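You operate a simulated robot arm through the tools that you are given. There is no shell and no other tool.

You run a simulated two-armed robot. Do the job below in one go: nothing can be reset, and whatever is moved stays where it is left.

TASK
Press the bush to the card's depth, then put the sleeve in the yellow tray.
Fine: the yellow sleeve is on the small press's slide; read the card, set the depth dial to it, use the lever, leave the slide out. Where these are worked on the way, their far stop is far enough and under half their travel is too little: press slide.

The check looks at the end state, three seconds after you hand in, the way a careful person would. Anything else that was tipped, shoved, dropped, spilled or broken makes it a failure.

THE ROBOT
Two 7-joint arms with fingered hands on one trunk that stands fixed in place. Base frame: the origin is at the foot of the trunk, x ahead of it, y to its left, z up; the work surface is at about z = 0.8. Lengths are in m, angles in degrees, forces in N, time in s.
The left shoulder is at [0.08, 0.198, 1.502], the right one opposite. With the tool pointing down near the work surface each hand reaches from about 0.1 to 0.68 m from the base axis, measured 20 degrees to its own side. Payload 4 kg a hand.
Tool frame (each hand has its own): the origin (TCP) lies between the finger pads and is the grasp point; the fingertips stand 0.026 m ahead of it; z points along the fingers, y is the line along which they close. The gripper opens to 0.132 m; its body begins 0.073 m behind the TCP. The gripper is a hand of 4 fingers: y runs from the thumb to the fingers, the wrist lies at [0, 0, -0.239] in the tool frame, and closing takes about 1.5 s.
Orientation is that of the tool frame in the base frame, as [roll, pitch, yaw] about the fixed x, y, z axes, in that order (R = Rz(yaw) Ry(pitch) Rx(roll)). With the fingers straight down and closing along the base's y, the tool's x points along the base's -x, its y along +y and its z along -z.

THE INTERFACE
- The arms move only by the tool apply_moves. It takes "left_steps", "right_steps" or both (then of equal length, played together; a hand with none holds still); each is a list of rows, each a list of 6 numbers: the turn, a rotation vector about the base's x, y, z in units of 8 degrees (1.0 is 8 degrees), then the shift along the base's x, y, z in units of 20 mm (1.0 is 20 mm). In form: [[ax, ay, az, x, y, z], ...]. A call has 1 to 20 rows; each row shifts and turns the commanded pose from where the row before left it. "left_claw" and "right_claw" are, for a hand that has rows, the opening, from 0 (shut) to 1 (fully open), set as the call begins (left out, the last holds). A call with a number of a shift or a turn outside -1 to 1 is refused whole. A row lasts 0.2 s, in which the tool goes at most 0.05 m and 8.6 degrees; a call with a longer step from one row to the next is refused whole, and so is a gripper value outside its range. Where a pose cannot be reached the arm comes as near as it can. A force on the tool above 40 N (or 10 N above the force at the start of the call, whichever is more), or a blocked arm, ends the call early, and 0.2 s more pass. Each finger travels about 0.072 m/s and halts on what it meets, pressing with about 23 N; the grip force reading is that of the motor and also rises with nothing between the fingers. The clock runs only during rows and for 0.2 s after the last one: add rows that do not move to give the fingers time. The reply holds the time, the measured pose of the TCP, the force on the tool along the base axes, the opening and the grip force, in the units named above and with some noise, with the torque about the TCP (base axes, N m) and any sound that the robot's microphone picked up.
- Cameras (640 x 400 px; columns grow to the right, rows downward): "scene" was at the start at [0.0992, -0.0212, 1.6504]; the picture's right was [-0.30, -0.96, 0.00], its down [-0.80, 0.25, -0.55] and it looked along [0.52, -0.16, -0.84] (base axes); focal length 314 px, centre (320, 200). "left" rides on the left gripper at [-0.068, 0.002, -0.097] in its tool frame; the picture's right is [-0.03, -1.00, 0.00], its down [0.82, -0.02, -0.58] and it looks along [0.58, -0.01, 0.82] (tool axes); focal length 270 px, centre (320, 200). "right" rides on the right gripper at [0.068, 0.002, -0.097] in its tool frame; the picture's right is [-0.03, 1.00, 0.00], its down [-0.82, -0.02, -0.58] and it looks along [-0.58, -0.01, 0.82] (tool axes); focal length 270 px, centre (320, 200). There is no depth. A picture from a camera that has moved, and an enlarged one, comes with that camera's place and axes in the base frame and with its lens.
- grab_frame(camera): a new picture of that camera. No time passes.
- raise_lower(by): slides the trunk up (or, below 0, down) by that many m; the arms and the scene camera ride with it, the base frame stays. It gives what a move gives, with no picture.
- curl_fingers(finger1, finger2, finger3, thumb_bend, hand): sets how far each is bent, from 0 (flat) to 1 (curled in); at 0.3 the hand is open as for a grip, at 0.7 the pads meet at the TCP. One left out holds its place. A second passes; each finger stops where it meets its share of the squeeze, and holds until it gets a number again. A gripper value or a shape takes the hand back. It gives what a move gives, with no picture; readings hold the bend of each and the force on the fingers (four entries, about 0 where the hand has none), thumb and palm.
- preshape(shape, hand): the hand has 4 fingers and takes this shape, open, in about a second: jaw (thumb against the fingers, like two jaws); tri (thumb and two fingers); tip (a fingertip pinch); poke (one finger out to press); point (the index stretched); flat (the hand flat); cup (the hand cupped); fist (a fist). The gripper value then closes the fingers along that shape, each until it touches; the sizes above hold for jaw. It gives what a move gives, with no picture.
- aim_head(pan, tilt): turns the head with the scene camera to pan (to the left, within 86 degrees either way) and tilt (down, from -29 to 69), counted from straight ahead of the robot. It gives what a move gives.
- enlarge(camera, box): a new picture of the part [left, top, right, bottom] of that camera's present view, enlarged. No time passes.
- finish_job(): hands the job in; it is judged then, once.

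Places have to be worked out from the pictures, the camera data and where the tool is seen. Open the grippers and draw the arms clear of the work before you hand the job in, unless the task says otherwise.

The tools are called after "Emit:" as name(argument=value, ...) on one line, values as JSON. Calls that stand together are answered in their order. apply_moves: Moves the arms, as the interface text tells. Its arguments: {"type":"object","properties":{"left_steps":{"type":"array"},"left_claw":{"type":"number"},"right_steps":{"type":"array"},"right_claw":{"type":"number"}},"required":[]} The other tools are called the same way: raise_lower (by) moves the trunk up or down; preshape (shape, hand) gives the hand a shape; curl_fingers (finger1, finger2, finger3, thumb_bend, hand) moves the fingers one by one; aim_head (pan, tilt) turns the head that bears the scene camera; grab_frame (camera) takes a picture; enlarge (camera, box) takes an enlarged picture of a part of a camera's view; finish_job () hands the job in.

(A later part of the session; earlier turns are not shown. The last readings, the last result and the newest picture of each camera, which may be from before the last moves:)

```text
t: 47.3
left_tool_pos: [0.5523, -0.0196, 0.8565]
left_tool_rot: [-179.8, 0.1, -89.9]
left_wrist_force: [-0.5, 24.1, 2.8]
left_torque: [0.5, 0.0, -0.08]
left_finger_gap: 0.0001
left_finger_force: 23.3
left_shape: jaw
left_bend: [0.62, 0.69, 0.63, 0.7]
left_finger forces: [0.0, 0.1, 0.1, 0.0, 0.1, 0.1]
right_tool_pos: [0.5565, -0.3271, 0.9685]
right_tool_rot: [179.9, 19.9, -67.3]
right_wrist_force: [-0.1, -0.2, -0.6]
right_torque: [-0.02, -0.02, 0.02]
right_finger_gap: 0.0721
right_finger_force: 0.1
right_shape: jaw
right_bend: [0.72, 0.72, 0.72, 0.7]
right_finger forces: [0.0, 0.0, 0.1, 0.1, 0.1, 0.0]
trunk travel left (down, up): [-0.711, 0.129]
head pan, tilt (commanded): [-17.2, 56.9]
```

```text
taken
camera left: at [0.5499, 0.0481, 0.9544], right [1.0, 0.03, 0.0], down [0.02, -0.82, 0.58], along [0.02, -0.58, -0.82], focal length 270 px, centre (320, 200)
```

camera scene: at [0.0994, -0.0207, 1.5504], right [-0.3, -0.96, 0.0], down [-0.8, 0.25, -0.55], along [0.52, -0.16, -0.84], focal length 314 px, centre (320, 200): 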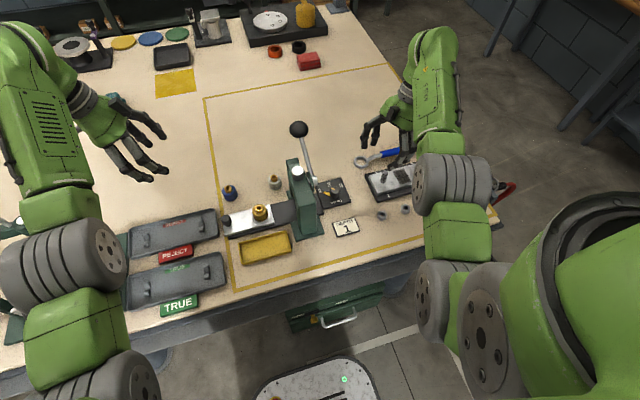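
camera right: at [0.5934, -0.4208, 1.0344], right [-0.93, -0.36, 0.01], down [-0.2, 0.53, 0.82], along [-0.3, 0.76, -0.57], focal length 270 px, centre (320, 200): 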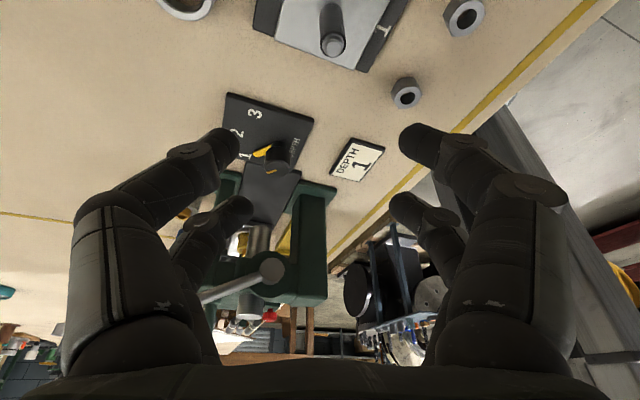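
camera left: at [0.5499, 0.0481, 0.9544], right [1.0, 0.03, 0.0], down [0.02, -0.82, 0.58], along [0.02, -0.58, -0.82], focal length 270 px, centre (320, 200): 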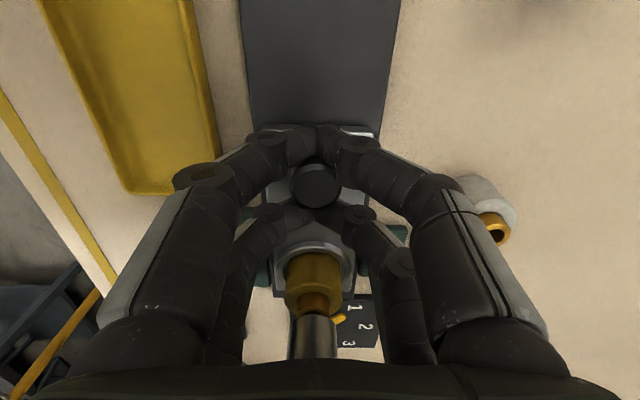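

The slide met its far stop (24 N at hand y = -0.02), with the bush under the ram. I'll ease off that force by 2 mm with the left hand staying caged on the knob, while the right hand straightens up, rises and moves above the lever ball.

Emit:
apply_moves(left_steps=[[0, 0, 0, 0, 0.1, 0]])

Emit:
apply_moves(right_steps=[[-0.767, -0.326, 0, 0, 0, 1], [-0.767, -0.326, 0, 0, 0, 1], [-0.767, -0.326, 0, 0, 0, 1], [0, 0, -0.883, 0, 0, 0.7], [0, 0, -0.883, 0, 0, 0.7], [0, 0, -0.883, 0, 0, 0.7], [0, 0, -0.883, 0, 0, 0.7], [0, 0, -0.883, 0, 0, 0.7], [0, 0, -0.883, 0.1, 0.2, 0.7], [0, 0, -0.883, 0.3, 0.5, 0], [0, 0, -0.883, 0.5, 0.8, 0], [0, 0, -0.883, 0.5, 0.9, 0], [0, 0, -0.883, 0.5, 0.9, 0], [0, 0, -0.883, 0.5, 0.9, 0], [0, 0, -0.883, 0.5, 0.9, 0], [0, 0, -0.883, 0.5, 0.9, 0], [0, 0, -0.883, 0.5, 0.9, 0], [0, 0, -0.883, 0.5, 0.9, 0], [0, 0, -0.883, 0.4, 0.9, 0]], right_claw=0.75)

Emit:
grab_frame(camera="right")

Emit:
grab_frame(camera="scene")

Emit:
grab_frame(camera="left")

```text
t: 47.7
left_tool_pos: [0.5524, -0.0194, 0.8577]
left_tool_rot: [180.0, 0.0, -90.0]
left_wrist_force: [-0.4, 22.1, 0.3]
left_torque: [0.43, -0.02, -0.07]
left_finger_gap: 0.0001
left_finger_force: 23.2
left_shape: jaw
left_bend: [0.62, 0.69, 0.63, 0.7]
left_finger forces: [0.0, 0.1, 0.1, 0.0, 0.0, 0.0]
right_tool_pos: [0.5556, -0.3271, 0.9672]
right_tool_rot: [-180.0, 19.9, -67.3]
right_wrist_force: [0.4, 0.4, 0.7]
right_torque: [0.02, 0.02, 0.02]
right_finger_gap: 0.0722
right_finger_force: 0.2
right_shape: jaw
right_bend: [0.72, 0.72, 0.72, 0.7]
right_finger forces: [0.0, 0.1, 0.1, 0.0, 0.0, 0.0]
trunk travel left (down, up): [-0.711, 0.129]
head pan, tilt (commanded): [-17.2, 56.9]
```

```text
t: 51.7
left_tool_pos: [0.5522, -0.0185, 0.8576]
left_tool_rot: [180.0, -0.1, -90.0]
left_wrist_force: [-1.9, 23.1, 1.1]
left_torque: [0.42, 0.04, -0.07]
left_finger_gap: 0.0
left_finger_force: 22.8
left_shape: jaw
left_bend: [0.62, 0.69, 0.63, 0.7]
left_finger forces: [0.0, 0.1, 0.0, 0.1, 0.1, 0.0]
right_tool_pos: [0.6527, -0.1525, 1.111]
right_tool_rot: [-179.7, -0.1, 179.7]
right_wrist_force: [0.5, -0.1, -0.2]
right_torque: [0.01, 0.01, 0.01]
right_finger_gap: 0.099
right_finger_force: 0.1
right_shape: jaw
right_bend: [0.64, 0.64, 0.64, 0.51]
right_finger forces: [0.0, 0.0, 0.0, 0.0, 0.0, 0.1]
trunk travel left (down, up): [-0.711, 0.129]
head pan, tilt (commanded): [-17.2, 56.9]
```

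```text
taken
camera right: at [0.5854, -0.1498, 1.208], right [0.03, 1.0, -0.01], down [0.82, -0.02, 0.58], along [0.58, -0.02, -0.82], focal length 270 px, centre (320, 200)
```

right: 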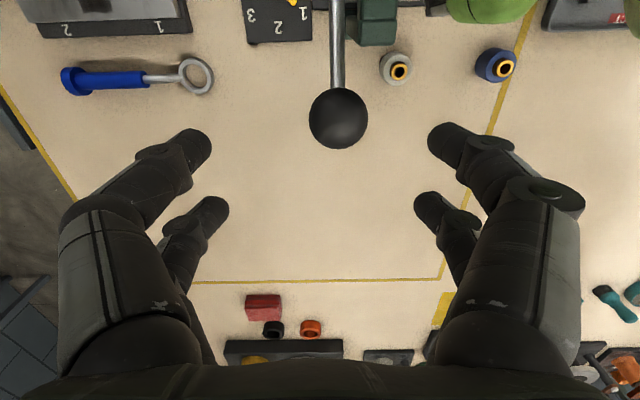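

```text
taken
camera scene: at [0.0994, -0.0156, 1.5505], right [-0.3, -0.96, 0.0], down [-0.8, 0.25, -0.55], along [0.52, -0.16, -0.84], focal length 314 px, centre (320, 200)
```

scene: 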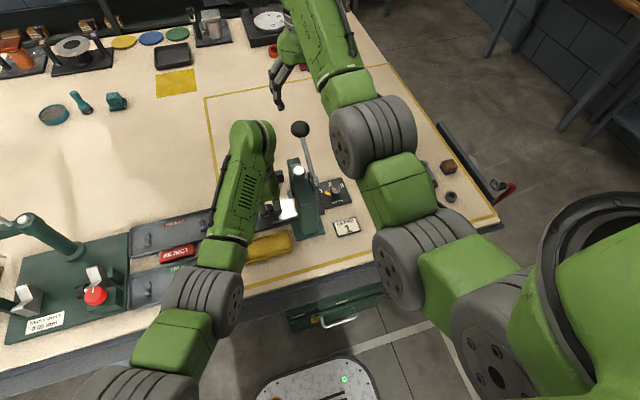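

```text
taken
camera left: at [0.5503, 0.0485, 0.9545], right [1.0, 0.03, 0.0], down [0.02, -0.81, 0.58], along [0.01, -0.58, -0.82], focal length 270 px, centre (320, 200)
```

left: 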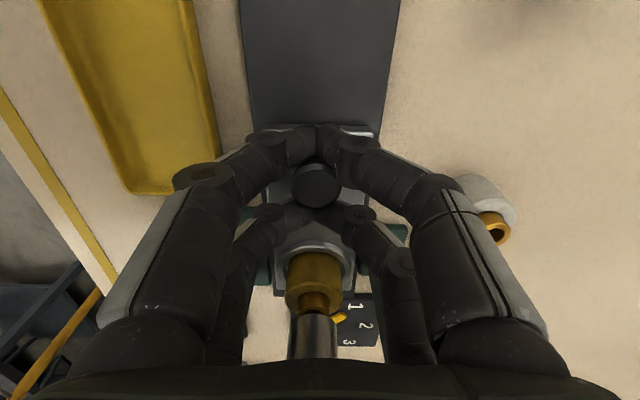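

The ball works out at (0.656, -0.139, 0.997), just below the right hand. I'll lower onto it, and relax the left hand's push a little.

Emit:
apply_moves(right_steps=[[0, 0, 0, 0.08, 0.34, 0], [0, 0, 0, 0.07, 0.34, -0.5], [0, 0, 0, 0, 0, -1], [0, 0, 0, 0, 0, -1], [0, 0, 0, 0, 0, -1], [0, 0, 0, 0, 0, -1], [0, 0, 0, 0, 0, -0.9]], left_steps=[[0, 0, 0, 0, 0.1, 0], [0, 0, 0, 0, 0.05, 0], [0, 0, 0, 0, 0, 0], [0, 0, 0, 0, 0, 0], [0, 0, 0, 0, 0, 0], [0, 0, 0, 0, 0, 0], [0, 0, 0, 0, 0, 0]])

Emit:
grab_frame(camera="right")

```text
t: 53.3
left_tool_pos: [0.5524, -0.0194, 0.8569]
left_tool_rot: [-179.9, 0.0, -90.0]
left_wrist_force: [0.2, 9.7, -2.1]
left_torque: [0.15, -0.04, -0.03]
left_finger_gap: 0.0
left_finger_force: 23.6
left_shape: jaw
left_bend: [0.62, 0.69, 0.63, 0.7]
left_finger forces: [0.1, 0.0, 0.0, 0.0, 0.0, 0.0]
right_tool_pos: [0.6564, -0.1421, 1.002]
right_tool_rot: [-179.8, 0.0, 179.7]
right_wrist_force: [0.8, 0.7, 0.2]
right_torque: [0.03, 0.0, 0.0]
right_finger_gap: 0.0989
right_finger_force: 0.1
right_shape: jaw
right_bend: [0.64, 0.64, 0.64, 0.51]
right_finger forces: [0.0, 0.0, 0.0, 0.0, 0.1, 0.1]
trunk travel left (down, up): [-0.711, 0.129]
head pan, tilt (commanded): [-17.2, 56.9]
```

```text
taken
camera right: at [0.5886, -0.1394, 1.0998], right [0.03, 1.0, 0.0], down [0.82, -0.02, 0.58], along [0.58, -0.02, -0.82], focal length 270 px, centre (320, 200)
```

right: 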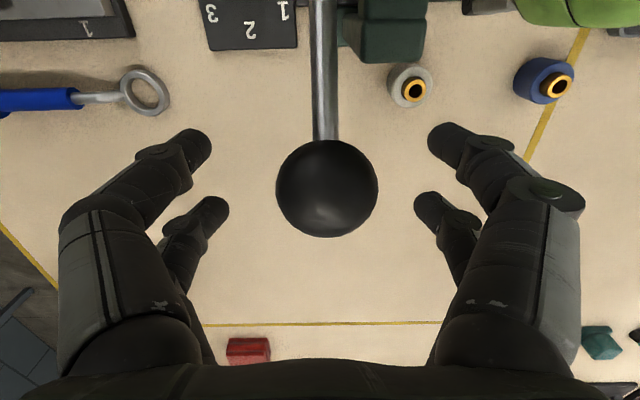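

The ball is centred in the hand to within 5 mm. I'll adjust slightly and close on it.

Emit:
apply_moves(right_steps=[[0, 0, 0, 0, 0.13, -0.25]])

Emit:
apply_moves(right_steps=[[0, 0, 0, 0, 0, 0], [0, 0, 0, 0, 0, 0], [0, 0, 0, 0, 0, 0], [0, 0, 0, 0, 0, 0], [0, 0, 0, 0, 0, 0], [0, 0, 0, 0, 0, 0]], right_claw=0.0)

Emit:
grab_frame(camera="right")

```text
t: 53.7
left_tool_pos: [0.5513, -0.019, 0.8562]
left_tool_rot: [-180.0, 0.0, -90.0]
left_wrist_force: [-0.4, 8.9, -1.6]
left_torque: [0.15, 0.01, -0.03]
left_finger_gap: 0.0001
left_finger_force: 22.7
left_shape: jaw
left_bend: [0.62, 0.69, 0.63, 0.7]
left_finger forces: [0.1, 0.0, 0.0, 0.0, 0.0, 0.0]
right_tool_pos: [0.6566, -0.1391, 0.9971]
right_tool_rot: [-179.9, 0.0, 179.8]
right_wrist_force: [0.1, -0.6, 0.6]
right_torque: [-0.02, -0.01, 0.0]
right_finger_gap: 0.0987
right_finger_force: 0.0
right_shape: jaw
right_bend: [0.64, 0.64, 0.64, 0.51]
right_finger forces: [0.0, 0.0, 0.0, 0.1, 0.1, 0.0]
trunk travel left (down, up): [-0.711, 0.129]
head pan, tilt (commanded): [-17.2, 56.9]
```

```text
t: 55.1
left_tool_pos: [0.5538, -0.0187, 0.8553]
left_tool_rot: [179.9, 0.0, -90.0]
left_wrist_force: [-5.8, 13.6, 4.8]
left_torque: [0.33, 0.16, 0.02]
left_finger_gap: 0.0001
left_finger_force: 23.3
left_shape: jaw
left_bend: [0.62, 0.69, 0.63, 0.7]
left_finger forces: [0.0, 0.0, 0.1, 0.1, 0.0, 0.0]
right_tool_pos: [0.657, -0.1406, 0.9935]
right_tool_rot: [-179.8, -0.4, 179.9]
right_wrist_force: [2.4, -4.2, -20.5]
right_torque: [0.03, -0.08, -0.08]
right_finger_gap: 0.0088
right_finger_force: 23.1
right_shape: jaw
right_bend: [0.72, 0.72, 0.72, 0.74]
right_finger forces: [19.9, 18.3, 16.9, 0.0, 21.5, 0.0]
trunk travel left (down, up): [-0.711, 0.129]
head pan, tilt (commanded): [-17.2, 56.9]
```

```text
taken
camera right: at [0.5896, -0.138, 1.0918], right [0.03, 1.0, 0.0], down [0.82, -0.02, 0.57], along [0.57, -0.02, -0.82], focal length 270 px, centre (320, 200)
```

right: 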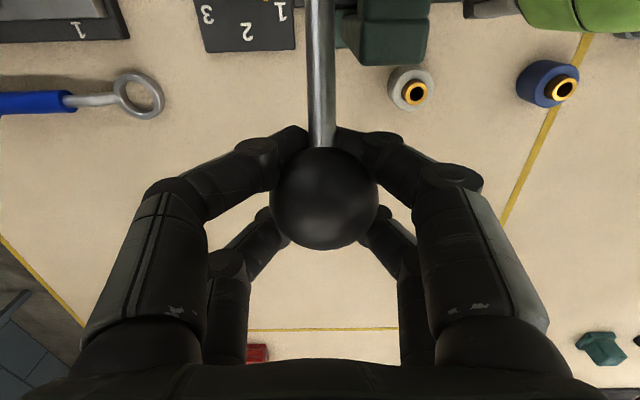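

All four fingers hold the ball, and the force pattern suggests the lever is at its upper stop. I'll try a short downward move along its arc and watch the force.

Emit:
apply_moves(right_steps=[[0, 0, 0, 0.2, 0, -0.4], [0, 0, 0, 0.2, 0, -0.4]])

Emit:
grab_frame(camera="left")

Emit:
enlarge(camera="scene", box=[220, 90, 380, 230])

```text
t: 55.7
left_tool_pos: [0.5502, -0.0193, 0.8582]
left_tool_rot: [-179.9, 0.0, -90.0]
left_wrist_force: [0.4, 13.9, -2.6]
left_torque: [0.21, -0.04, -0.04]
left_finger_gap: 0.0001
left_finger_force: 23.3
left_shape: jaw
left_bend: [0.62, 0.69, 0.63, 0.7]
left_finger forces: [0.0, 0.0, 0.1, 0.0, 0.1, 0.0]
right_tool_pos: [0.663, -0.1405, 0.982]
right_tool_rot: [-180.0, -0.1, 179.8]
right_wrist_force: [-18.5, -8.0, -5.0]
right_torque: [0.04, 0.13, -0.03]
right_finger_gap: 0.0081
right_finger_force: 22.9
right_shape: jaw
right_bend: [0.73, 0.72, 0.72, 0.76]
right_finger forces: [16.8, 0.4, 0.2, 0.0, 23.2, 0.0]
trunk travel left (down, up): [-0.711, 0.129]
head pan, tilt (commanded): [-17.2, 56.9]
```

```text
taken
camera left: at [0.5487, 0.0486, 0.9557], right [1.0, 0.02, 0.0], down [0.02, -0.82, 0.58], along [0.02, -0.58, -0.82], focal length 270 px, centre (320, 200)
```

left: 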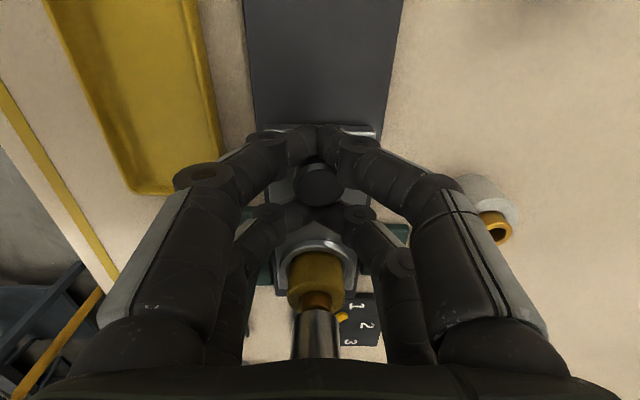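

```text
2.86 times, centred on (300, 160) of scene
camera zoom: at [0.0971, -0.0203, 1.5506], right [-0.3, -0.96, 0.0], down [-0.8, 0.25, -0.55], along [0.52, -0.16, -0.84], focal length 898 px, centre (377, 314)
```

zoom: 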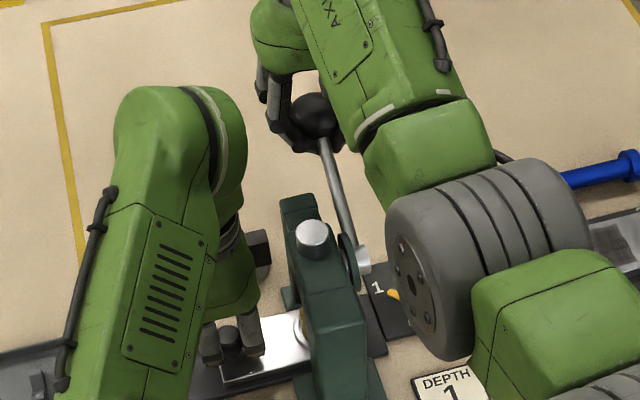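

The hand went down 11 mm with little vertical force but an x-pull of -18 N. I'll look at where the ball and the ram are now before continuing.

Emit:
grab_frame(camera="right")

Emit:
enlarge(camera="left", box=[260, 220, 380, 370])

```text
taken
camera right: at [0.5943, -0.1378, 1.0793], right [0.03, 1.0, 0.0], down [0.82, -0.02, 0.58], along [0.58, -0.02, -0.82], focal length 270 px, centre (320, 200)
```

right: 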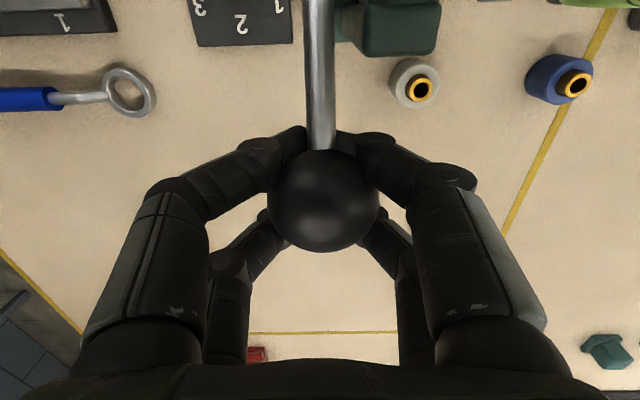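

```text
2.67 times, centred on (320, 295) of left
camera zoom: at [0.5487, 0.0486, 0.9557], right [1.0, 0.02, 0.0], down [0.02, -0.82, 0.58], along [0.02, -0.58, -0.82], focal length 721 px, centre (320, -53)
```

zoom: 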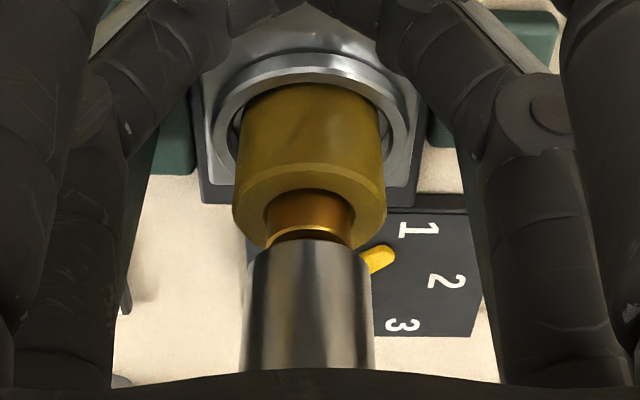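

The ball is following the hand downward, so the lever does press down; the x-force just means its arc bends less than I assumed. I'll continue down in small rows with less x.

Emit:
apply_moves(right_steps=[[0, 0, 0, -0.1, 0, -0.4], [0, 0, 0, 0.02, 0, -0.4]])

Emit:
enlarge(camera="left", box=[260, 220, 380, 370])

```text
t: 56.3
left_tool_pos: [0.5506, -0.0186, 0.8577]
left_tool_rot: [-180.0, 0.0, -89.9]
left_wrist_force: [-1.6, 10.3, -0.4]
left_torque: [0.2, 0.04, -0.03]
left_finger_gap: 0.0
left_finger_force: 23.1
left_shape: jaw
left_bend: [0.62, 0.69, 0.63, 0.7]
left_finger forces: [0.0, 0.0, 0.1, 0.0, 0.0, 0.0]
right_tool_pos: [0.661, -0.1379, 0.9677]
right_tool_rot: [-180.0, 0.0, 179.9]
right_wrist_force: [0.7, -0.3, -0.5]
right_torque: [-0.01, -0.06, -0.06]
right_finger_gap: 0.0066
right_finger_force: 23.1
right_shape: jaw
right_bend: [0.73, 0.72, 0.72, 0.73]
right_finger forces: [0.1, 0.0, 0.0, 0.0, 0.0, 0.0]
trunk travel left (down, up): [-0.711, 0.129]
head pan, tilt (commanded): [-17.2, 56.9]
```

```text
2.67 times, centred on (320, 295) of left
camera zoom: at [0.5495, 0.049, 0.9554], right [1.0, 0.03, 0.0], down [0.02, -0.82, 0.58], along [0.01, -0.58, -0.82], focal length 721 px, centre (320, -53)
```

zoom: 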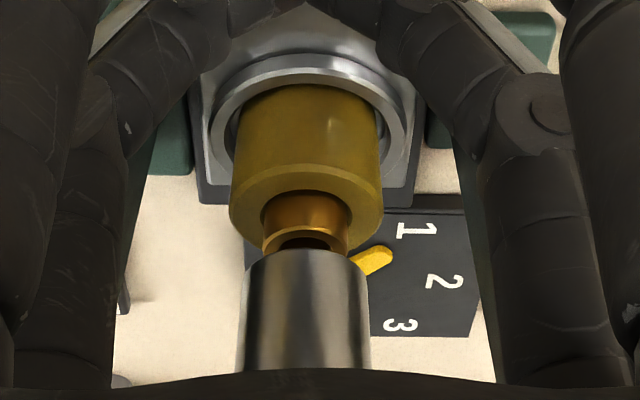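

All contact forces dropped to zero, so I need to see whether the ball slipped upward out of the fingers.

Emit:
grab_frame(camera="right")

Emit:
enlarge(camera="scene", box=[220, 90, 380, 230])

```text
taken
camera right: at [0.5941, -0.1359, 1.0642], right [0.03, 1.0, 0.0], down [0.82, -0.02, 0.58], along [0.58, -0.02, -0.82], focal length 270 px, centre (320, 200)
```

right: 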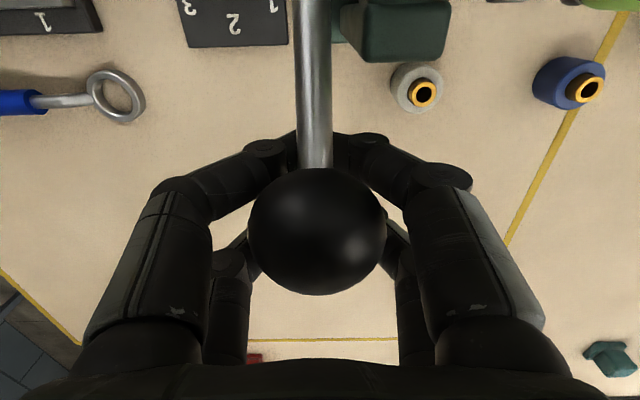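

```text
2.86 times, centred on (300, 160) of scene
camera zoom: at [0.0985, -0.0197, 1.5506], right [-0.29, -0.96, 0.0], down [-0.8, 0.25, -0.55], along [0.52, -0.16, -0.84], focal length 898 px, centre (377, 314)
```

zoom: 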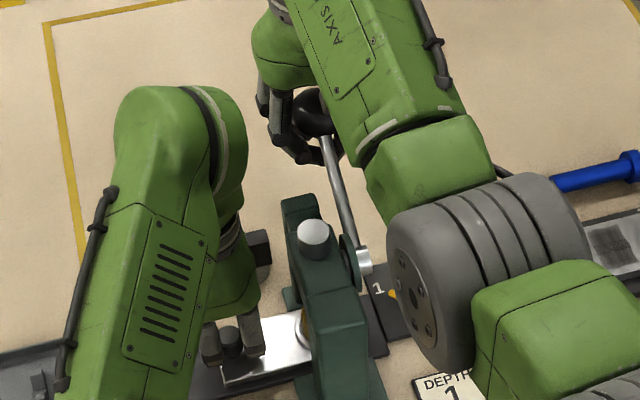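

The ball slid up out of the fingers and the lever is still at its rest angle: gripping below the ball's equator can't pull it down. I'll release, rise above the ball, close the hand, and push down on top of the ball with the closed fingertips instead.

Emit:
apply_moves(right_steps=[[0, 0, 0, 0, 0, 0], [0, 0, 0, 0, 0, 0], [0, 0, 0, 0, 0, 0], [0, 0, 0, 0, 0, 0], [0, 0, 0, 0, 0, 0], [0, 0, 0, -0.1, 0, 1], [0, 0, 0, -0.1, 0, 1], [0, 0, 0, 0, 0, 1], [0, 0, 0, 0, 0, 1], [0, 0, 0, 0, 0, 1], [0, 0, 0, 0, 0, 1]], right_claw=0.75)

Emit:
apply_moves(right_steps=[[0, 0, 0, 0, 0, 0], [0, 0, 0, 0, 0, 0], [0, 0, 0, 0, 0, 0], [0, 0, 0, 0, 0, 0], [0, 0, 0, 0, 0, 0], [0, 0, 0, 0, 0, 0]], right_claw=0.0)

Emit:
grab_frame(camera="right")

Emit:
enlarge(camera="left", box=[260, 220, 380, 370])

```text
t: 58.7
left_tool_pos: [0.551, -0.0186, 0.8576]
left_tool_rot: [180.0, -0.1, -90.0]
left_wrist_force: [-1.4, 8.7, 0.7]
left_torque: [0.21, 0.04, 0.02]
left_finger_gap: 0.0
left_finger_force: 22.9
left_shape: jaw
left_bend: [0.62, 0.69, 0.63, 0.7]
left_finger forces: [0.0, 0.1, 0.1, 0.0, 0.0, 0.0]
right_tool_pos: [0.6572, -0.1387, 1.0863]
right_tool_rot: [-179.7, 0.1, 179.8]
right_wrist_force: [-0.7, -0.6, 0.0]
right_torque: [-0.01, 0.01, 0.03]
right_finger_gap: 0.0987
right_finger_force: 0.1
right_shape: jaw
right_bend: [0.64, 0.64, 0.64, 0.51]
right_finger forces: [0.0, 0.1, 0.1, 0.0, 0.0, 0.0]
trunk travel left (down, up): [-0.711, 0.129]
head pan, tilt (commanded): [-17.2, 56.9]
```

```text
t: 60.1
left_tool_pos: [0.5525, -0.0182, 0.8581]
left_tool_rot: [180.0, -0.1, -90.0]
left_wrist_force: [-2.3, 8.8, 1.1]
left_torque: [0.14, 0.04, -0.01]
left_finger_gap: 0.0
left_finger_force: 22.9
left_shape: jaw
left_bend: [0.62, 0.69, 0.63, 0.7]
left_finger forces: [0.0, 0.0, 0.0, 0.0, 0.0, 0.0]
right_tool_pos: [0.658, -0.1389, 1.0864]
right_tool_rot: [-179.8, 0.0, 179.7]
right_wrist_force: [-0.3, -0.5, -0.2]
right_torque: [0.0, 0.04, -0.01]
right_finger_gap: 0.0001
right_finger_force: 23.1
right_shape: jaw
right_bend: [0.62, 0.63, 0.63, 0.7]
right_finger forces: [0.0, 0.0, 0.1, 0.0, 0.0, 0.0]
trunk travel left (down, up): [-0.711, 0.129]
head pan, tilt (commanded): [-17.2, 56.9]
```

```text
taken
camera right: at [0.5899, -0.1363, 1.1833], right [0.03, 1.0, 0.0], down [0.82, -0.02, 0.58], along [0.58, -0.02, -0.82], focal length 270 px, centre (320, 200)
```

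right: 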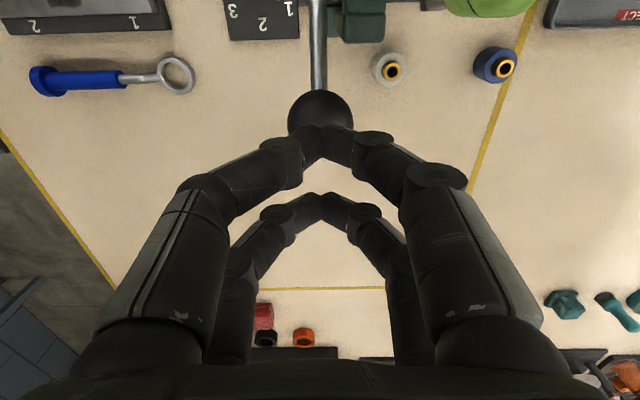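

```text
2.67 times, centred on (320, 295) of left
camera zoom: at [0.5497, 0.0492, 0.9551], right [1.0, 0.02, 0.0], down [0.02, -0.82, 0.58], along [0.01, -0.58, -0.82], focal length 721 px, centre (320, -53)
```

zoom: 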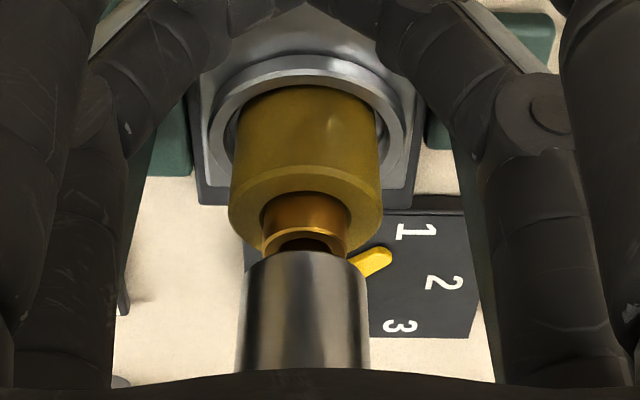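

The closed hand is above the ball, which sits under the gap between the two finger pairs. I'll descend to just touch it, then press down in small rows.

Emit:
apply_moves(right_steps=[[0, 0, 0, -0.13, 0, -0.6], [0, 0, 0, 0, 0, -0.7], [0, 0, 0, 0, 0, -0.7], [0, 0, 0, 0, 0, -0.3], [0, 0, 0, 0, 0, -0.3]])

Emit:
grab_frame(camera="right")

```text
t: 61.3
left_tool_pos: [0.5516, -0.0178, 0.8573]
left_tool_rot: [-179.9, -0.1, -90.0]
left_wrist_force: [-2.5, 8.7, 0.4]
left_torque: [0.19, 0.05, 0.0]
left_finger_gap: 0.0
left_finger_force: 22.9
left_shape: jaw
left_bend: [0.62, 0.69, 0.63, 0.7]
left_finger forces: [0.1, 0.0, 0.0, 0.0, 0.1, 0.1]
right_tool_pos: [0.6555, -0.1381, 1.0352]
right_tool_rot: [-179.8, 0.1, 179.8]
right_wrist_force: [0.7, 0.0, 1.5]
right_torque: [0.03, -0.06, -0.01]
right_finger_gap: 0.0001
right_finger_force: 22.7
right_shape: jaw
right_bend: [0.62, 0.63, 0.63, 0.7]
right_finger forces: [0.1, 0.0, 0.1, 0.1, 0.0, 0.0]
trunk travel left (down, up): [-0.711, 0.129]
head pan, tilt (commanded): [-17.2, 56.9]
```

```text
taken
camera right: at [0.5875, -0.1364, 1.1317], right [0.03, 1.0, 0.0], down [0.82, -0.02, 0.58], along [0.58, -0.02, -0.82], focal length 270 px, centre (320, 200)
```

right: 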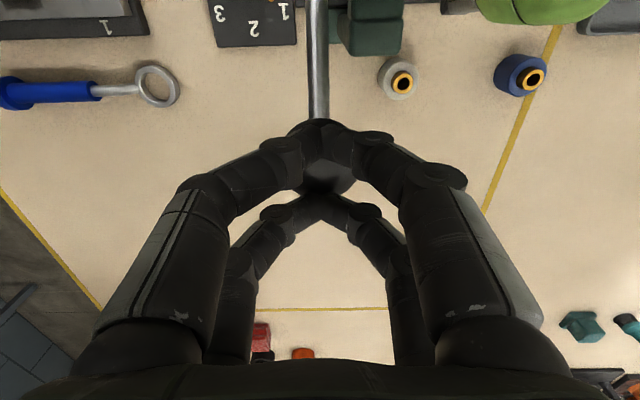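

The hand is at the ball with the pairs straddling its top. Now pressing down in 6 mm rows, following the arc.

Emit:
apply_moves(right_steps=[[0, 0, 0, 0.1, 0, -0.3], [0, 0, 0, 0.1, 0, -0.3], [0, 0, 0, 0.1, 0, -0.3]])

Emit:
grab_frame(camera="right")

Emit:
enlarge(camera="left", box=[260, 220, 380, 370])

```text
t: 62.1
left_tool_pos: [0.5527, -0.0195, 0.8576]
left_tool_rot: [179.9, 0.0, -90.0]
left_wrist_force: [-2.3, 8.3, -0.1]
left_torque: [0.16, 0.0, 0.01]
left_finger_gap: 0.0
left_finger_force: 23.1
left_shape: jaw
left_bend: [0.62, 0.69, 0.63, 0.7]
left_finger forces: [0.0, 0.0, 0.0, 0.0, 0.0, 0.0]
right_tool_pos: [0.6614, -0.1389, 1.0159]
right_tool_rot: [-179.9, 0.1, 179.9]
right_wrist_force: [0.6, -0.6, 2.1]
right_torque: [0.03, -0.04, -0.04]
right_finger_gap: 0.0
right_finger_force: 23.2
right_shape: jaw
right_bend: [0.62, 0.63, 0.63, 0.7]
right_finger forces: [0.0, 0.0, 0.0, 0.1, 0.0, 0.0]
trunk travel left (down, up): [-0.711, 0.129]
head pan, tilt (commanded): [-17.2, 56.9]
```

```text
taken
camera right: at [0.5933, -0.1364, 1.1126], right [0.03, 1.0, 0.0], down [0.82, -0.02, 0.58], along [0.58, -0.02, -0.82], focal length 270 px, centre (320, 200)
```

right: 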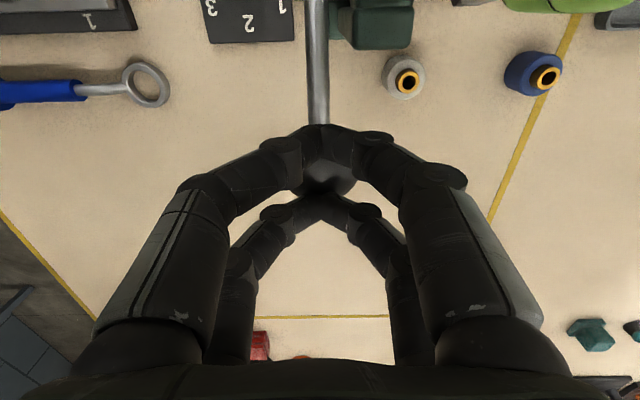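

```text
2.67 times, centred on (320, 295) of left
camera zoom: at [0.5497, 0.0492, 0.9551], right [1.0, 0.02, 0.0], down [0.02, -0.82, 0.58], along [0.01, -0.58, -0.82], focal length 721 px, centre (320, -53)
```

zoom: 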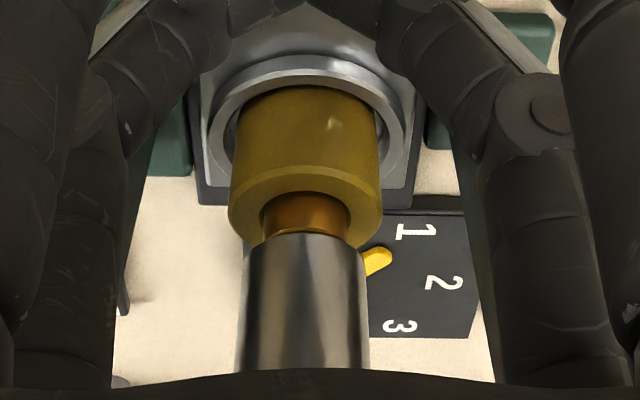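

The lever is turning (the ram has visibly come down) with only 2 N. I'll keep pressing along the arc.

Emit:
apply_moves(right_steps=[[0, 0, 0, 0.07, 0, -0.4], [0, 0, 0, 0.06, 0, -0.4], [0, 0, 0, 0.04, 0, -0.4]])

Emit:
grab_frame(camera="right")

Emit:
enlarge(camera="left", box=[260, 220, 380, 370])

```text
t: 62.9
left_tool_pos: [0.551, -0.0191, 0.8565]
left_tool_rot: [-180.0, 0.0, -90.0]
left_wrist_force: [-2.6, 7.9, 0.9]
left_torque: [0.16, 0.07, -0.02]
left_finger_gap: 0.0
left_finger_force: 22.4
left_shape: jaw
left_bend: [0.62, 0.69, 0.63, 0.7]
left_finger forces: [0.1, 0.0, 0.0, 0.0, 0.0, 0.0]
right_tool_pos: [0.6644, -0.1391, 0.9925]
right_tool_rot: [-179.9, 0.1, 179.8]
right_wrist_force: [3.7, 0.3, 4.5]
right_torque: [0.03, -0.17, 0.05]
right_finger_gap: 0.0001
right_finger_force: 22.6
right_shape: jaw
right_bend: [0.62, 0.63, 0.63, 0.7]
right_finger forces: [0.1, 0.1, 0.0, 0.1, 0.1, 0.0]
trunk travel left (down, up): [-0.711, 0.129]
head pan, tilt (commanded): [-17.2, 56.9]
```

```text
taken
camera right: at [0.5974, -0.1367, 1.0891], right [0.03, 1.0, 0.0], down [0.82, -0.02, 0.58], along [0.58, -0.02, -0.82], focal length 270 px, centre (320, 200)
```

right: 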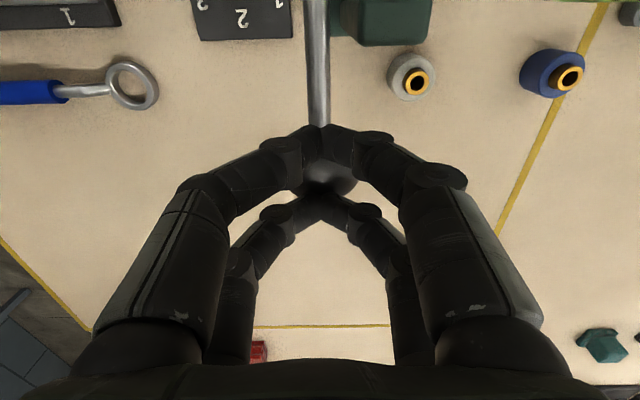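

```text
2.67 times, centred on (320, 295) of left
camera zoom: at [0.55, 0.0493, 0.955], right [1.0, 0.02, 0.0], down [0.02, -0.82, 0.58], along [0.01, -0.58, -0.82], focal length 721 px, centre (320, -53)
```

zoom: 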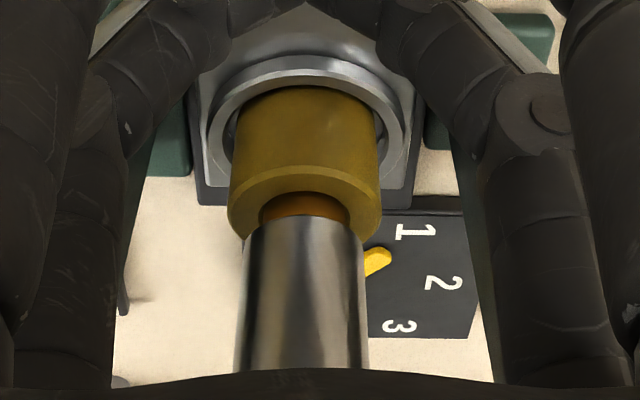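

The ram keeps descending smoothly. Continuing along the arc, which is now nearly straight down.

Emit:
apply_moves(right_steps=[[0, 0, 0, 0.02, 0, -0.4], [0, 0, 0, 0, 0, -0.4], [0, 0, 0, 0, 0, -0.4]])

Emit:
grab_frame(camera="right")

Emit:
enlarge(camera="left", box=[260, 220, 380, 370])

```text
t: 63.8
left_tool_pos: [0.5484, -0.0186, 0.8591]
left_tool_rot: [-179.7, 0.1, -90.0]
left_wrist_force: [0.5, 4.8, 0.8]
left_torque: [0.09, -0.01, 0.0]
left_finger_gap: 0.0002
left_finger_force: 22.7
left_shape: jaw
left_bend: [0.62, 0.69, 0.63, 0.7]
left_finger forces: [0.0, 0.1, 0.1, 0.0, 0.0, 0.1]
right_tool_pos: [0.666, -0.1376, 0.9814]
right_tool_rot: [179.9, 1.3, 179.7]
right_wrist_force: [-12.0, 2.3, 20.3]
right_torque: [0.12, 0.65, 0.01]
right_finger_gap: 0.0
right_finger_force: 22.8
right_shape: jaw
right_bend: [0.64, 0.64, 0.65, 0.7]
right_finger forces: [0.1, 0.0, 0.0, 0.0, 0.0, 0.0]
trunk travel left (down, up): [-0.711, 0.129]
head pan, tilt (commanded): [-17.2, 56.9]
stopped in row 3 (right hand): the force on the tool passed its limit at 42 N (the readings are from after the stop); the commanded pose is now the measured one
```

```text
taken
camera right: at [0.5967, -0.1362, 1.0763], right [0.03, 1.0, 0.0], down [0.8, -0.02, 0.6], along [0.6, -0.02, -0.8], focal length 270 px, centre (320, 200)
```

right: 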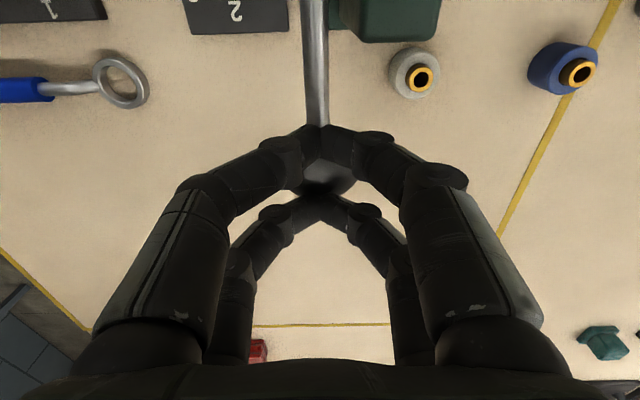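

```text
2.67 times, centred on (320, 295) of left
camera zoom: at [0.5468, 0.0493, 0.9572], right [1.0, 0.02, 0.01], down [0.02, -0.82, 0.58], along [0.02, -0.58, -0.82], focal length 721 px, centre (320, -53)
```

zoom: 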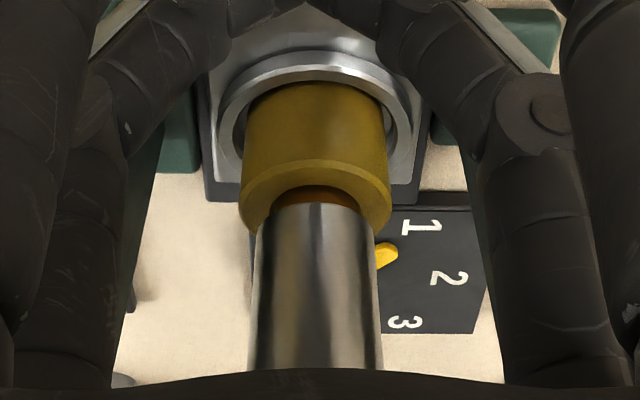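

The lever met strong resistance (42 N) with the ram now at the bush. I'll press again gently to tell a hard stop from the press-fit resisting.

Emit:
apply_moves(right_steps=[[0, 0, 0, 0, 0, -0.15], [0, 0, 0, 0, 0, -0.15], [0, 0, 0, 0, 0, -0.15]])

Emit:
enlarge(camera="left", box=[260, 220, 380, 370])

Emit:
enlarge(camera="scene", box=[220, 90, 380, 230])

```text
t: 64.4
left_tool_pos: [0.5473, -0.0181, 0.8608]
left_tool_rot: [-179.5, 0.1, -90.1]
left_wrist_force: [1.2, 3.6, 0.3]
left_torque: [0.06, -0.01, -0.01]
left_finger_gap: 0.0
left_finger_force: 22.8
left_shape: jaw
left_bend: [0.62, 0.69, 0.63, 0.7]
left_finger forces: [0.0, 0.1, 0.0, 0.0, 0.0, 0.0]
right_tool_pos: [0.6667, -0.1382, 0.9802]
right_tool_rot: [179.7, 2.0, 179.7]
right_wrist_force: [-19.1, 1.7, 23.6]
right_torque: [0.06, 0.84, 0.01]
right_finger_gap: 0.0
right_finger_force: 23.0
right_shape: jaw
right_bend: [0.66, 0.64, 0.65, 0.7]
right_finger forces: [0.0, 0.0, 0.1, 0.0, 0.1, 0.1]
trunk travel left (down, up): [-0.711, 0.129]
head pan, tilt (commanded): [-17.2, 56.9]
stopped in row 3 (right hand): the force on the tool passed its limit at 42 N (the readings are from after the stop); the commanded pose is now the measured one
```

```text
2.67 times, centred on (320, 295) of left
camera zoom: at [0.5455, 0.0492, 0.958], right [1.0, 0.02, 0.01], down [0.02, -0.82, 0.58], along [0.02, -0.58, -0.82], focal length 721 px, centre (320, -53)
```

zoom: 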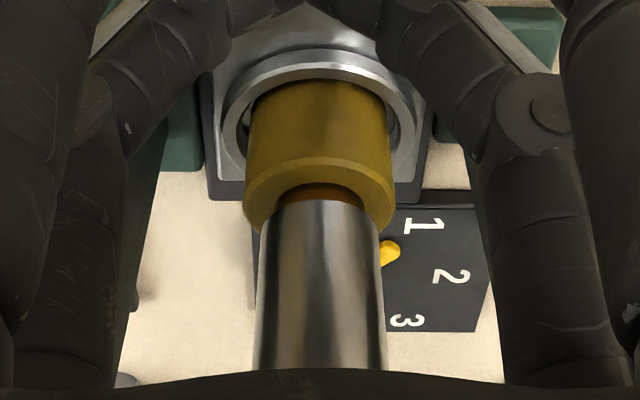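

```text
2.86 times, centred on (300, 160) of scene
camera zoom: at [0.091, -0.0203, 1.5508], right [-0.3, -0.96, 0.0], down [-0.8, 0.25, -0.55], along [0.53, -0.16, -0.83], focal length 898 px, centre (377, 314)
```

zoom: 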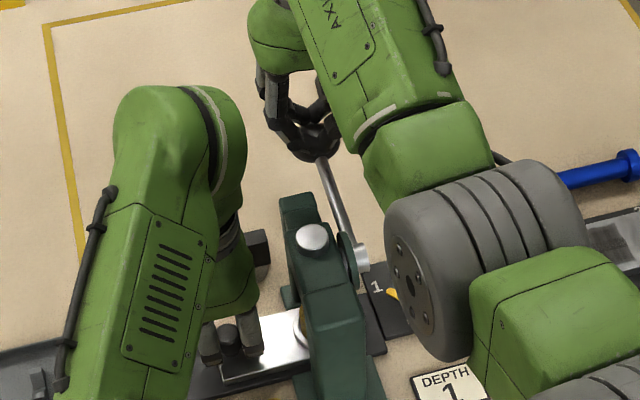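

About 19 N of that load is wasted sideways in x, and the body is swaying under it. I'll shift the hand 4 mm back in x to unload that, then press again.

Emit:
apply_moves(right_steps=[[0, 0, 0, -0.12, 0, 0], [0, 0, 0, -0.1, 0, 0], [0, 0, 0, 0, 0, -0.1]])

Emit:
apply_moves(right_steps=[[0, 0, 0, 0, 0, -0.1], [0, 0, 0, 0, 0, -0.1], [0, 0, 0, 0, 0, -0.1]])

Emit:
enlarge(camera="left", box=[260, 220, 380, 370])

Emit:
grab_frame(camera="right")

```text
t: 65.2
left_tool_pos: [0.5479, -0.0183, 0.8596]
left_tool_rot: [-179.7, 0.1, -89.9]
left_wrist_force: [-1.3, 2.9, 1.4]
left_torque: [0.08, 0.04, 0.01]
left_finger_gap: 0.0
left_finger_force: 22.7
left_shape: jaw
left_bend: [0.62, 0.69, 0.63, 0.7]
left_finger forces: [0.0, 0.1, 0.0, 0.1, 0.1, 0.0]
right_tool_pos: [0.6662, -0.1395, 0.9793]
right_tool_rot: [180.0, 2.1, 179.9]
right_wrist_force: [2.6, 1.1, 35.2]
right_torque: [0.04, 0.01, 0.04]
right_finger_gap: 0.0001
right_finger_force: 23.0
right_shape: jaw
right_bend: [0.66, 0.64, 0.65, 0.7]
right_finger forces: [0.1, 0.0, 0.1, 0.0, 0.0, 0.0]
trunk travel left (down, up): [-0.711, 0.129]
head pan, tilt (commanded): [-17.2, 56.9]
```

```text
t: 65.9
left_tool_pos: [0.5475, -0.0189, 0.8604]
left_tool_rot: [-179.5, 0.1, -90.0]
left_wrist_force: [1.5, 3.6, 0.7]
left_torque: [0.05, -0.04, 0.02]
left_finger_gap: 0.0001
left_finger_force: 23.0
left_shape: jaw
left_bend: [0.62, 0.69, 0.63, 0.7]
left_finger forces: [0.1, 0.0, 0.0, 0.1, 0.0, 0.0]
right_tool_pos: [0.6662, -0.139, 0.9798]
right_tool_rot: [179.7, 2.7, 179.6]
right_wrist_force: [-16.6, 2.8, 22.7]
right_torque: [0.12, 0.7, -0.01]
right_finger_gap: 0.0001
right_finger_force: 22.8
right_shape: jaw
right_bend: [0.67, 0.64, 0.65, 0.7]
right_finger forces: [0.0, 0.0, 0.0, 0.1, 0.0, 0.0]
trunk travel left (down, up): [-0.711, 0.129]
head pan, tilt (commanded): [-17.2, 56.9]
stopped in row 3 (right hand): the force on the tool passed its limit at 46 N (the readings are from after the stop); the commanded pose is now the measured one
```

```text
2.67 times, centred on (320, 295) of left
camera zoom: at [0.5455, 0.0493, 0.9577], right [1.0, 0.02, 0.01], down [0.02, -0.82, 0.58], along [0.02, -0.58, -0.82], focal length 721 px, centre (320, -53)
```

zoom: 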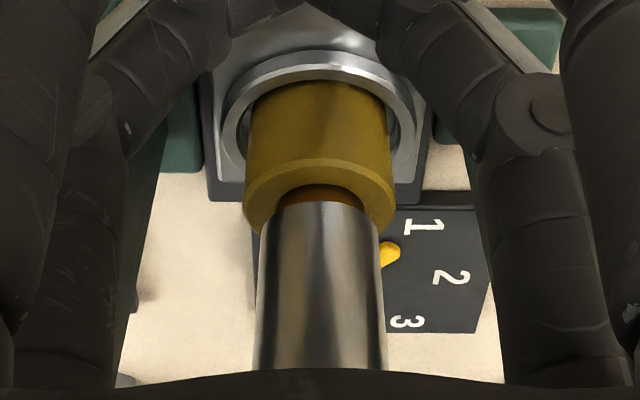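

```text
taken
camera right: at [0.5941, -0.1362, 1.0738], right [0.03, 1.0, 0.01], down [0.79, -0.03, 0.62], along [0.62, -0.01, -0.79], focal length 270 px, centre (320, 200)
```

right: 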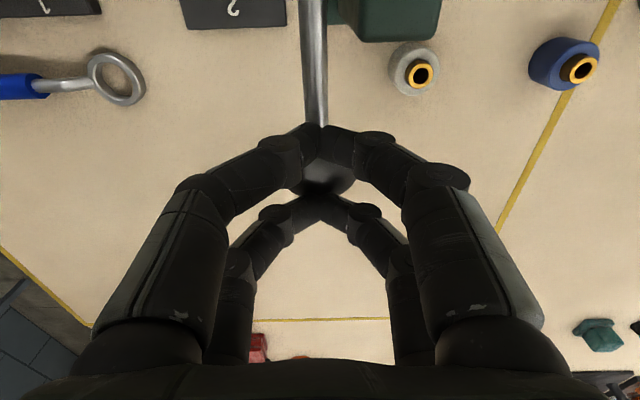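

Even with about 40 N straight down nothing moves further, so this looks like the depth stop for setting 1. I'll lift the hand slowly and see whether the lever follows and how far the bush went in.

Emit:
apply_moves(right_steps=[[0, 0, 0, -0.05, 0, 0.5], [0, 0, 0, -0.05, 0, 0.5], [0, 0, 0, -0.05, 0, 0.5], [0, 0, 0, 0, 0, 0.5], [0, 0, 0, 0, 0, 0.5], [0, 0, 0, 0, 0, 0.5]])

Emit:
enlarge(camera="left", box=[260, 220, 380, 370])

Emit:
grab_frame(camera="right")

```text
t: 67.3
left_tool_pos: [0.5521, -0.0182, 0.8576]
left_tool_rot: [-179.9, 0.1, -90.0]
left_wrist_force: [-1.3, 5.4, -0.2]
left_torque: [0.08, 0.03, 0.04]
left_finger_gap: 0.0
left_finger_force: 23.1
left_shape: jaw
left_bend: [0.62, 0.69, 0.63, 0.7]
left_finger forces: [0.0, 0.0, 0.0, 0.1, 0.1, 0.0]
right_tool_pos: [0.6681, -0.1384, 1.0354]
right_tool_rot: [180.0, 2.2, 179.8]
right_wrist_force: [-0.7, 0.4, 0.9]
right_torque: [0.01, 0.07, 0.02]
right_finger_gap: 0.0
right_finger_force: 22.6
right_shape: jaw
right_bend: [0.65, 0.64, 0.65, 0.7]
right_finger forces: [0.0, 0.0, 0.0, 0.0, 0.0, 0.0]
trunk travel left (down, up): [-0.711, 0.129]
head pan, tilt (commanded): [-17.2, 56.9]
```

```text
2.67 times, centred on (320, 295) of left
camera zoom: at [0.5498, 0.0493, 0.9549], right [1.0, 0.02, 0.0], down [0.02, -0.82, 0.58], along [0.02, -0.58, -0.82], focal length 721 px, centre (320, -53)
```

zoom: 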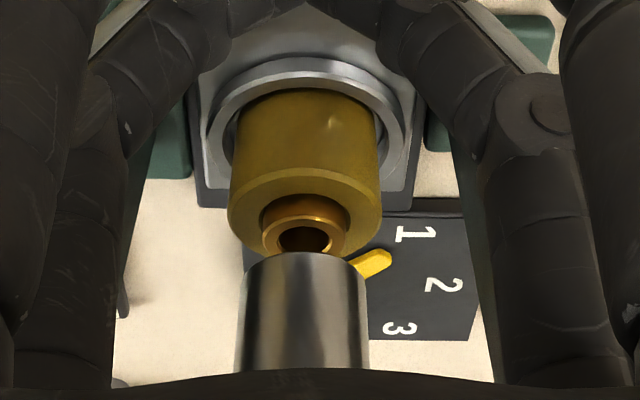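

```text
taken
camera right: at [0.5955, -0.1369, 1.1287], right [0.03, 1.0, 0.0], down [0.79, -0.02, 0.61], along [0.61, -0.02, -0.79], focal length 270 px, centre (320, 200)
```

right: 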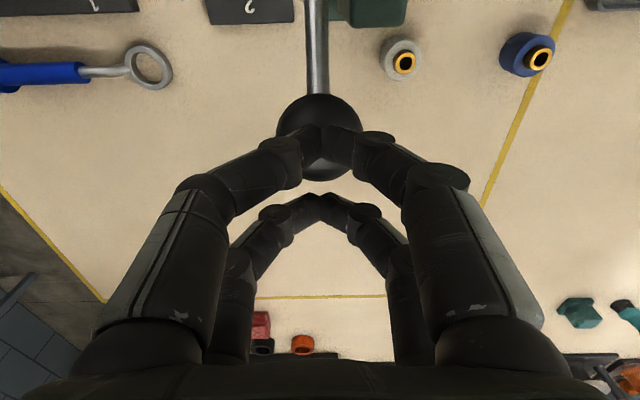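

The lever sprang back by itself, the ram is clear again, and the bush has gone in by about a third of its projection. The force stayed under 5 N and then rose sharply, which fits the depth-1 stop. I'll retreat the right hand up and to the side, then pull the slide out.

Emit:
apply_moves(right_steps=[[0, 0, 0, 0, 0, 1], [0, 0, 0, 0, 0, 1], [0, 0, 0, 0, 0, 1], [0, 0, 0, 0, -0.5, 0.5], [0, 0, 0, -0.3, -1, 0], [0, 0, 0, -0.3, -1, 0], [0, 0, 0, -0.3, -1, 0], [0, 0, 0, -0.3, -1, 0], [0, 0, 0, -0.3, -1, 0], [0, 0, 0, -0.3, -1, 0], [0, 0, 0, -0.3, -1, 0], [0, 0, 0, -0.3, -1, 0], [0, 0, 0, -0.3, -1, 0]])

Emit:
apply_moves(left_steps=[[0, 0, 0, 0, 0.4, 0], [0, 0, 0, 0, 0.6, 0], [0, 0, 0, 0, 0.6, 0], [0, 0, 0, 0, 0.6, 0], [0, 0, 0, 0, 0.6, 0], [0, 0, 0, 0, 0.6, 0], [0, 0, 0, 0, 0.6, 0], [0, 0, 0, 0, 0.6, 0]])

Emit:
grab_frame(camera="left")

Emit:
grab_frame(camera="scene")

```text
t: 70.1
left_tool_pos: [0.5516, -0.0185, 0.8582]
left_tool_rot: [-179.9, 0.0, -90.0]
left_wrist_force: [-1.6, 6.7, -1.0]
left_torque: [0.17, 0.06, 0.04]
left_finger_gap: 0.0
left_finger_force: 23.0
left_shape: jaw
left_bend: [0.62, 0.69, 0.63, 0.7]
left_finger forces: [0.1, 0.1, 0.0, 0.1, 0.1, 0.0]
right_tool_pos: [0.6138, -0.3298, 1.1048]
right_tool_rot: [180.0, 2.1, 179.9]
right_wrist_force: [0.6, -0.6, -0.2]
right_torque: [0.0, 0.01, 0.02]
right_finger_gap: 0.0001
right_finger_force: 23.3
right_shape: jaw
right_bend: [0.65, 0.64, 0.65, 0.7]
right_finger forces: [0.1, 0.0, 0.0, 0.0, 0.0, 0.0]
trunk travel left (down, up): [-0.711, 0.129]
head pan, tilt (commanded): [-17.2, 56.9]
```

```text
t: 71.9
left_tool_pos: [0.5518, 0.0735, 0.8565]
left_tool_rot: [-179.9, 0.0, -90.1]
left_wrist_force: [-1.0, -1.1, 1.1]
left_torque: [-0.03, 0.03, 0.02]
left_finger_gap: 0.0
left_finger_force: 23.0
left_shape: jaw
left_bend: [0.62, 0.69, 0.63, 0.7]
left_finger forces: [0.1, 0.1, 0.0, 0.0, 0.1, 0.0]
right_tool_pos: [0.6133, -0.3294, 1.1046]
right_tool_rot: [179.9, 2.1, 179.8]
right_wrist_force: [0.0, 0.1, 0.1]
right_torque: [0.03, -0.03, 0.01]
right_finger_gap: 0.0
right_finger_force: 22.6
right_shape: jaw
right_bend: [0.65, 0.64, 0.65, 0.7]
right_finger forces: [0.0, 0.1, 0.1, 0.0, 0.1, 0.0]
trunk travel left (down, up): [-0.711, 0.129]
head pan, tilt (commanded): [-17.2, 56.9]
```

```text
taken
camera left: at [0.5503, 0.1407, 0.955], right [1.0, 0.02, 0.0], down [0.02, -0.82, 0.58], along [0.02, -0.58, -0.82], focal length 270 px, centre (320, 200)
```

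left: 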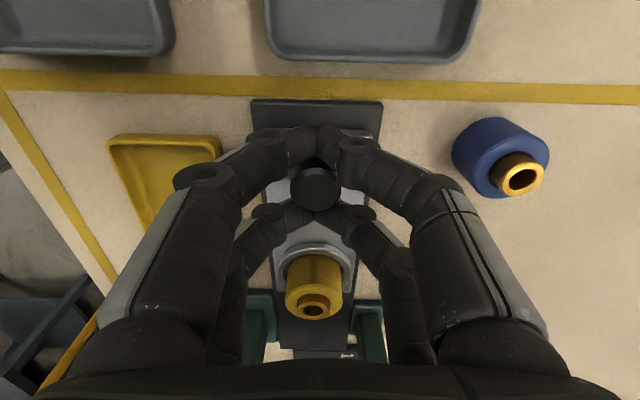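

```text
taken
camera scene: at [0.099, -0.0211, 1.5504], right [-0.3, -0.96, 0.0], down [-0.8, 0.25, -0.55], along [0.52, -0.16, -0.84], focal length 314 px, centre (320, 200)
```

scene: 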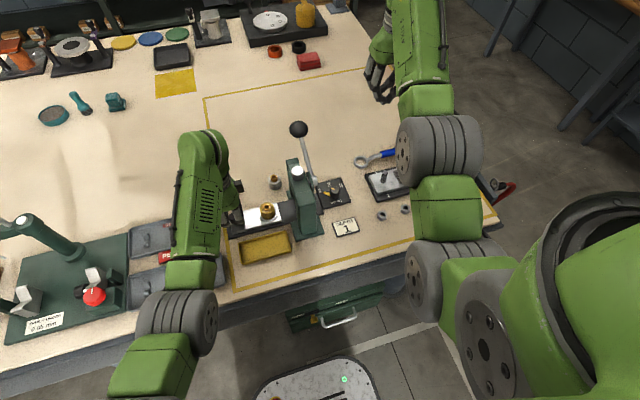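

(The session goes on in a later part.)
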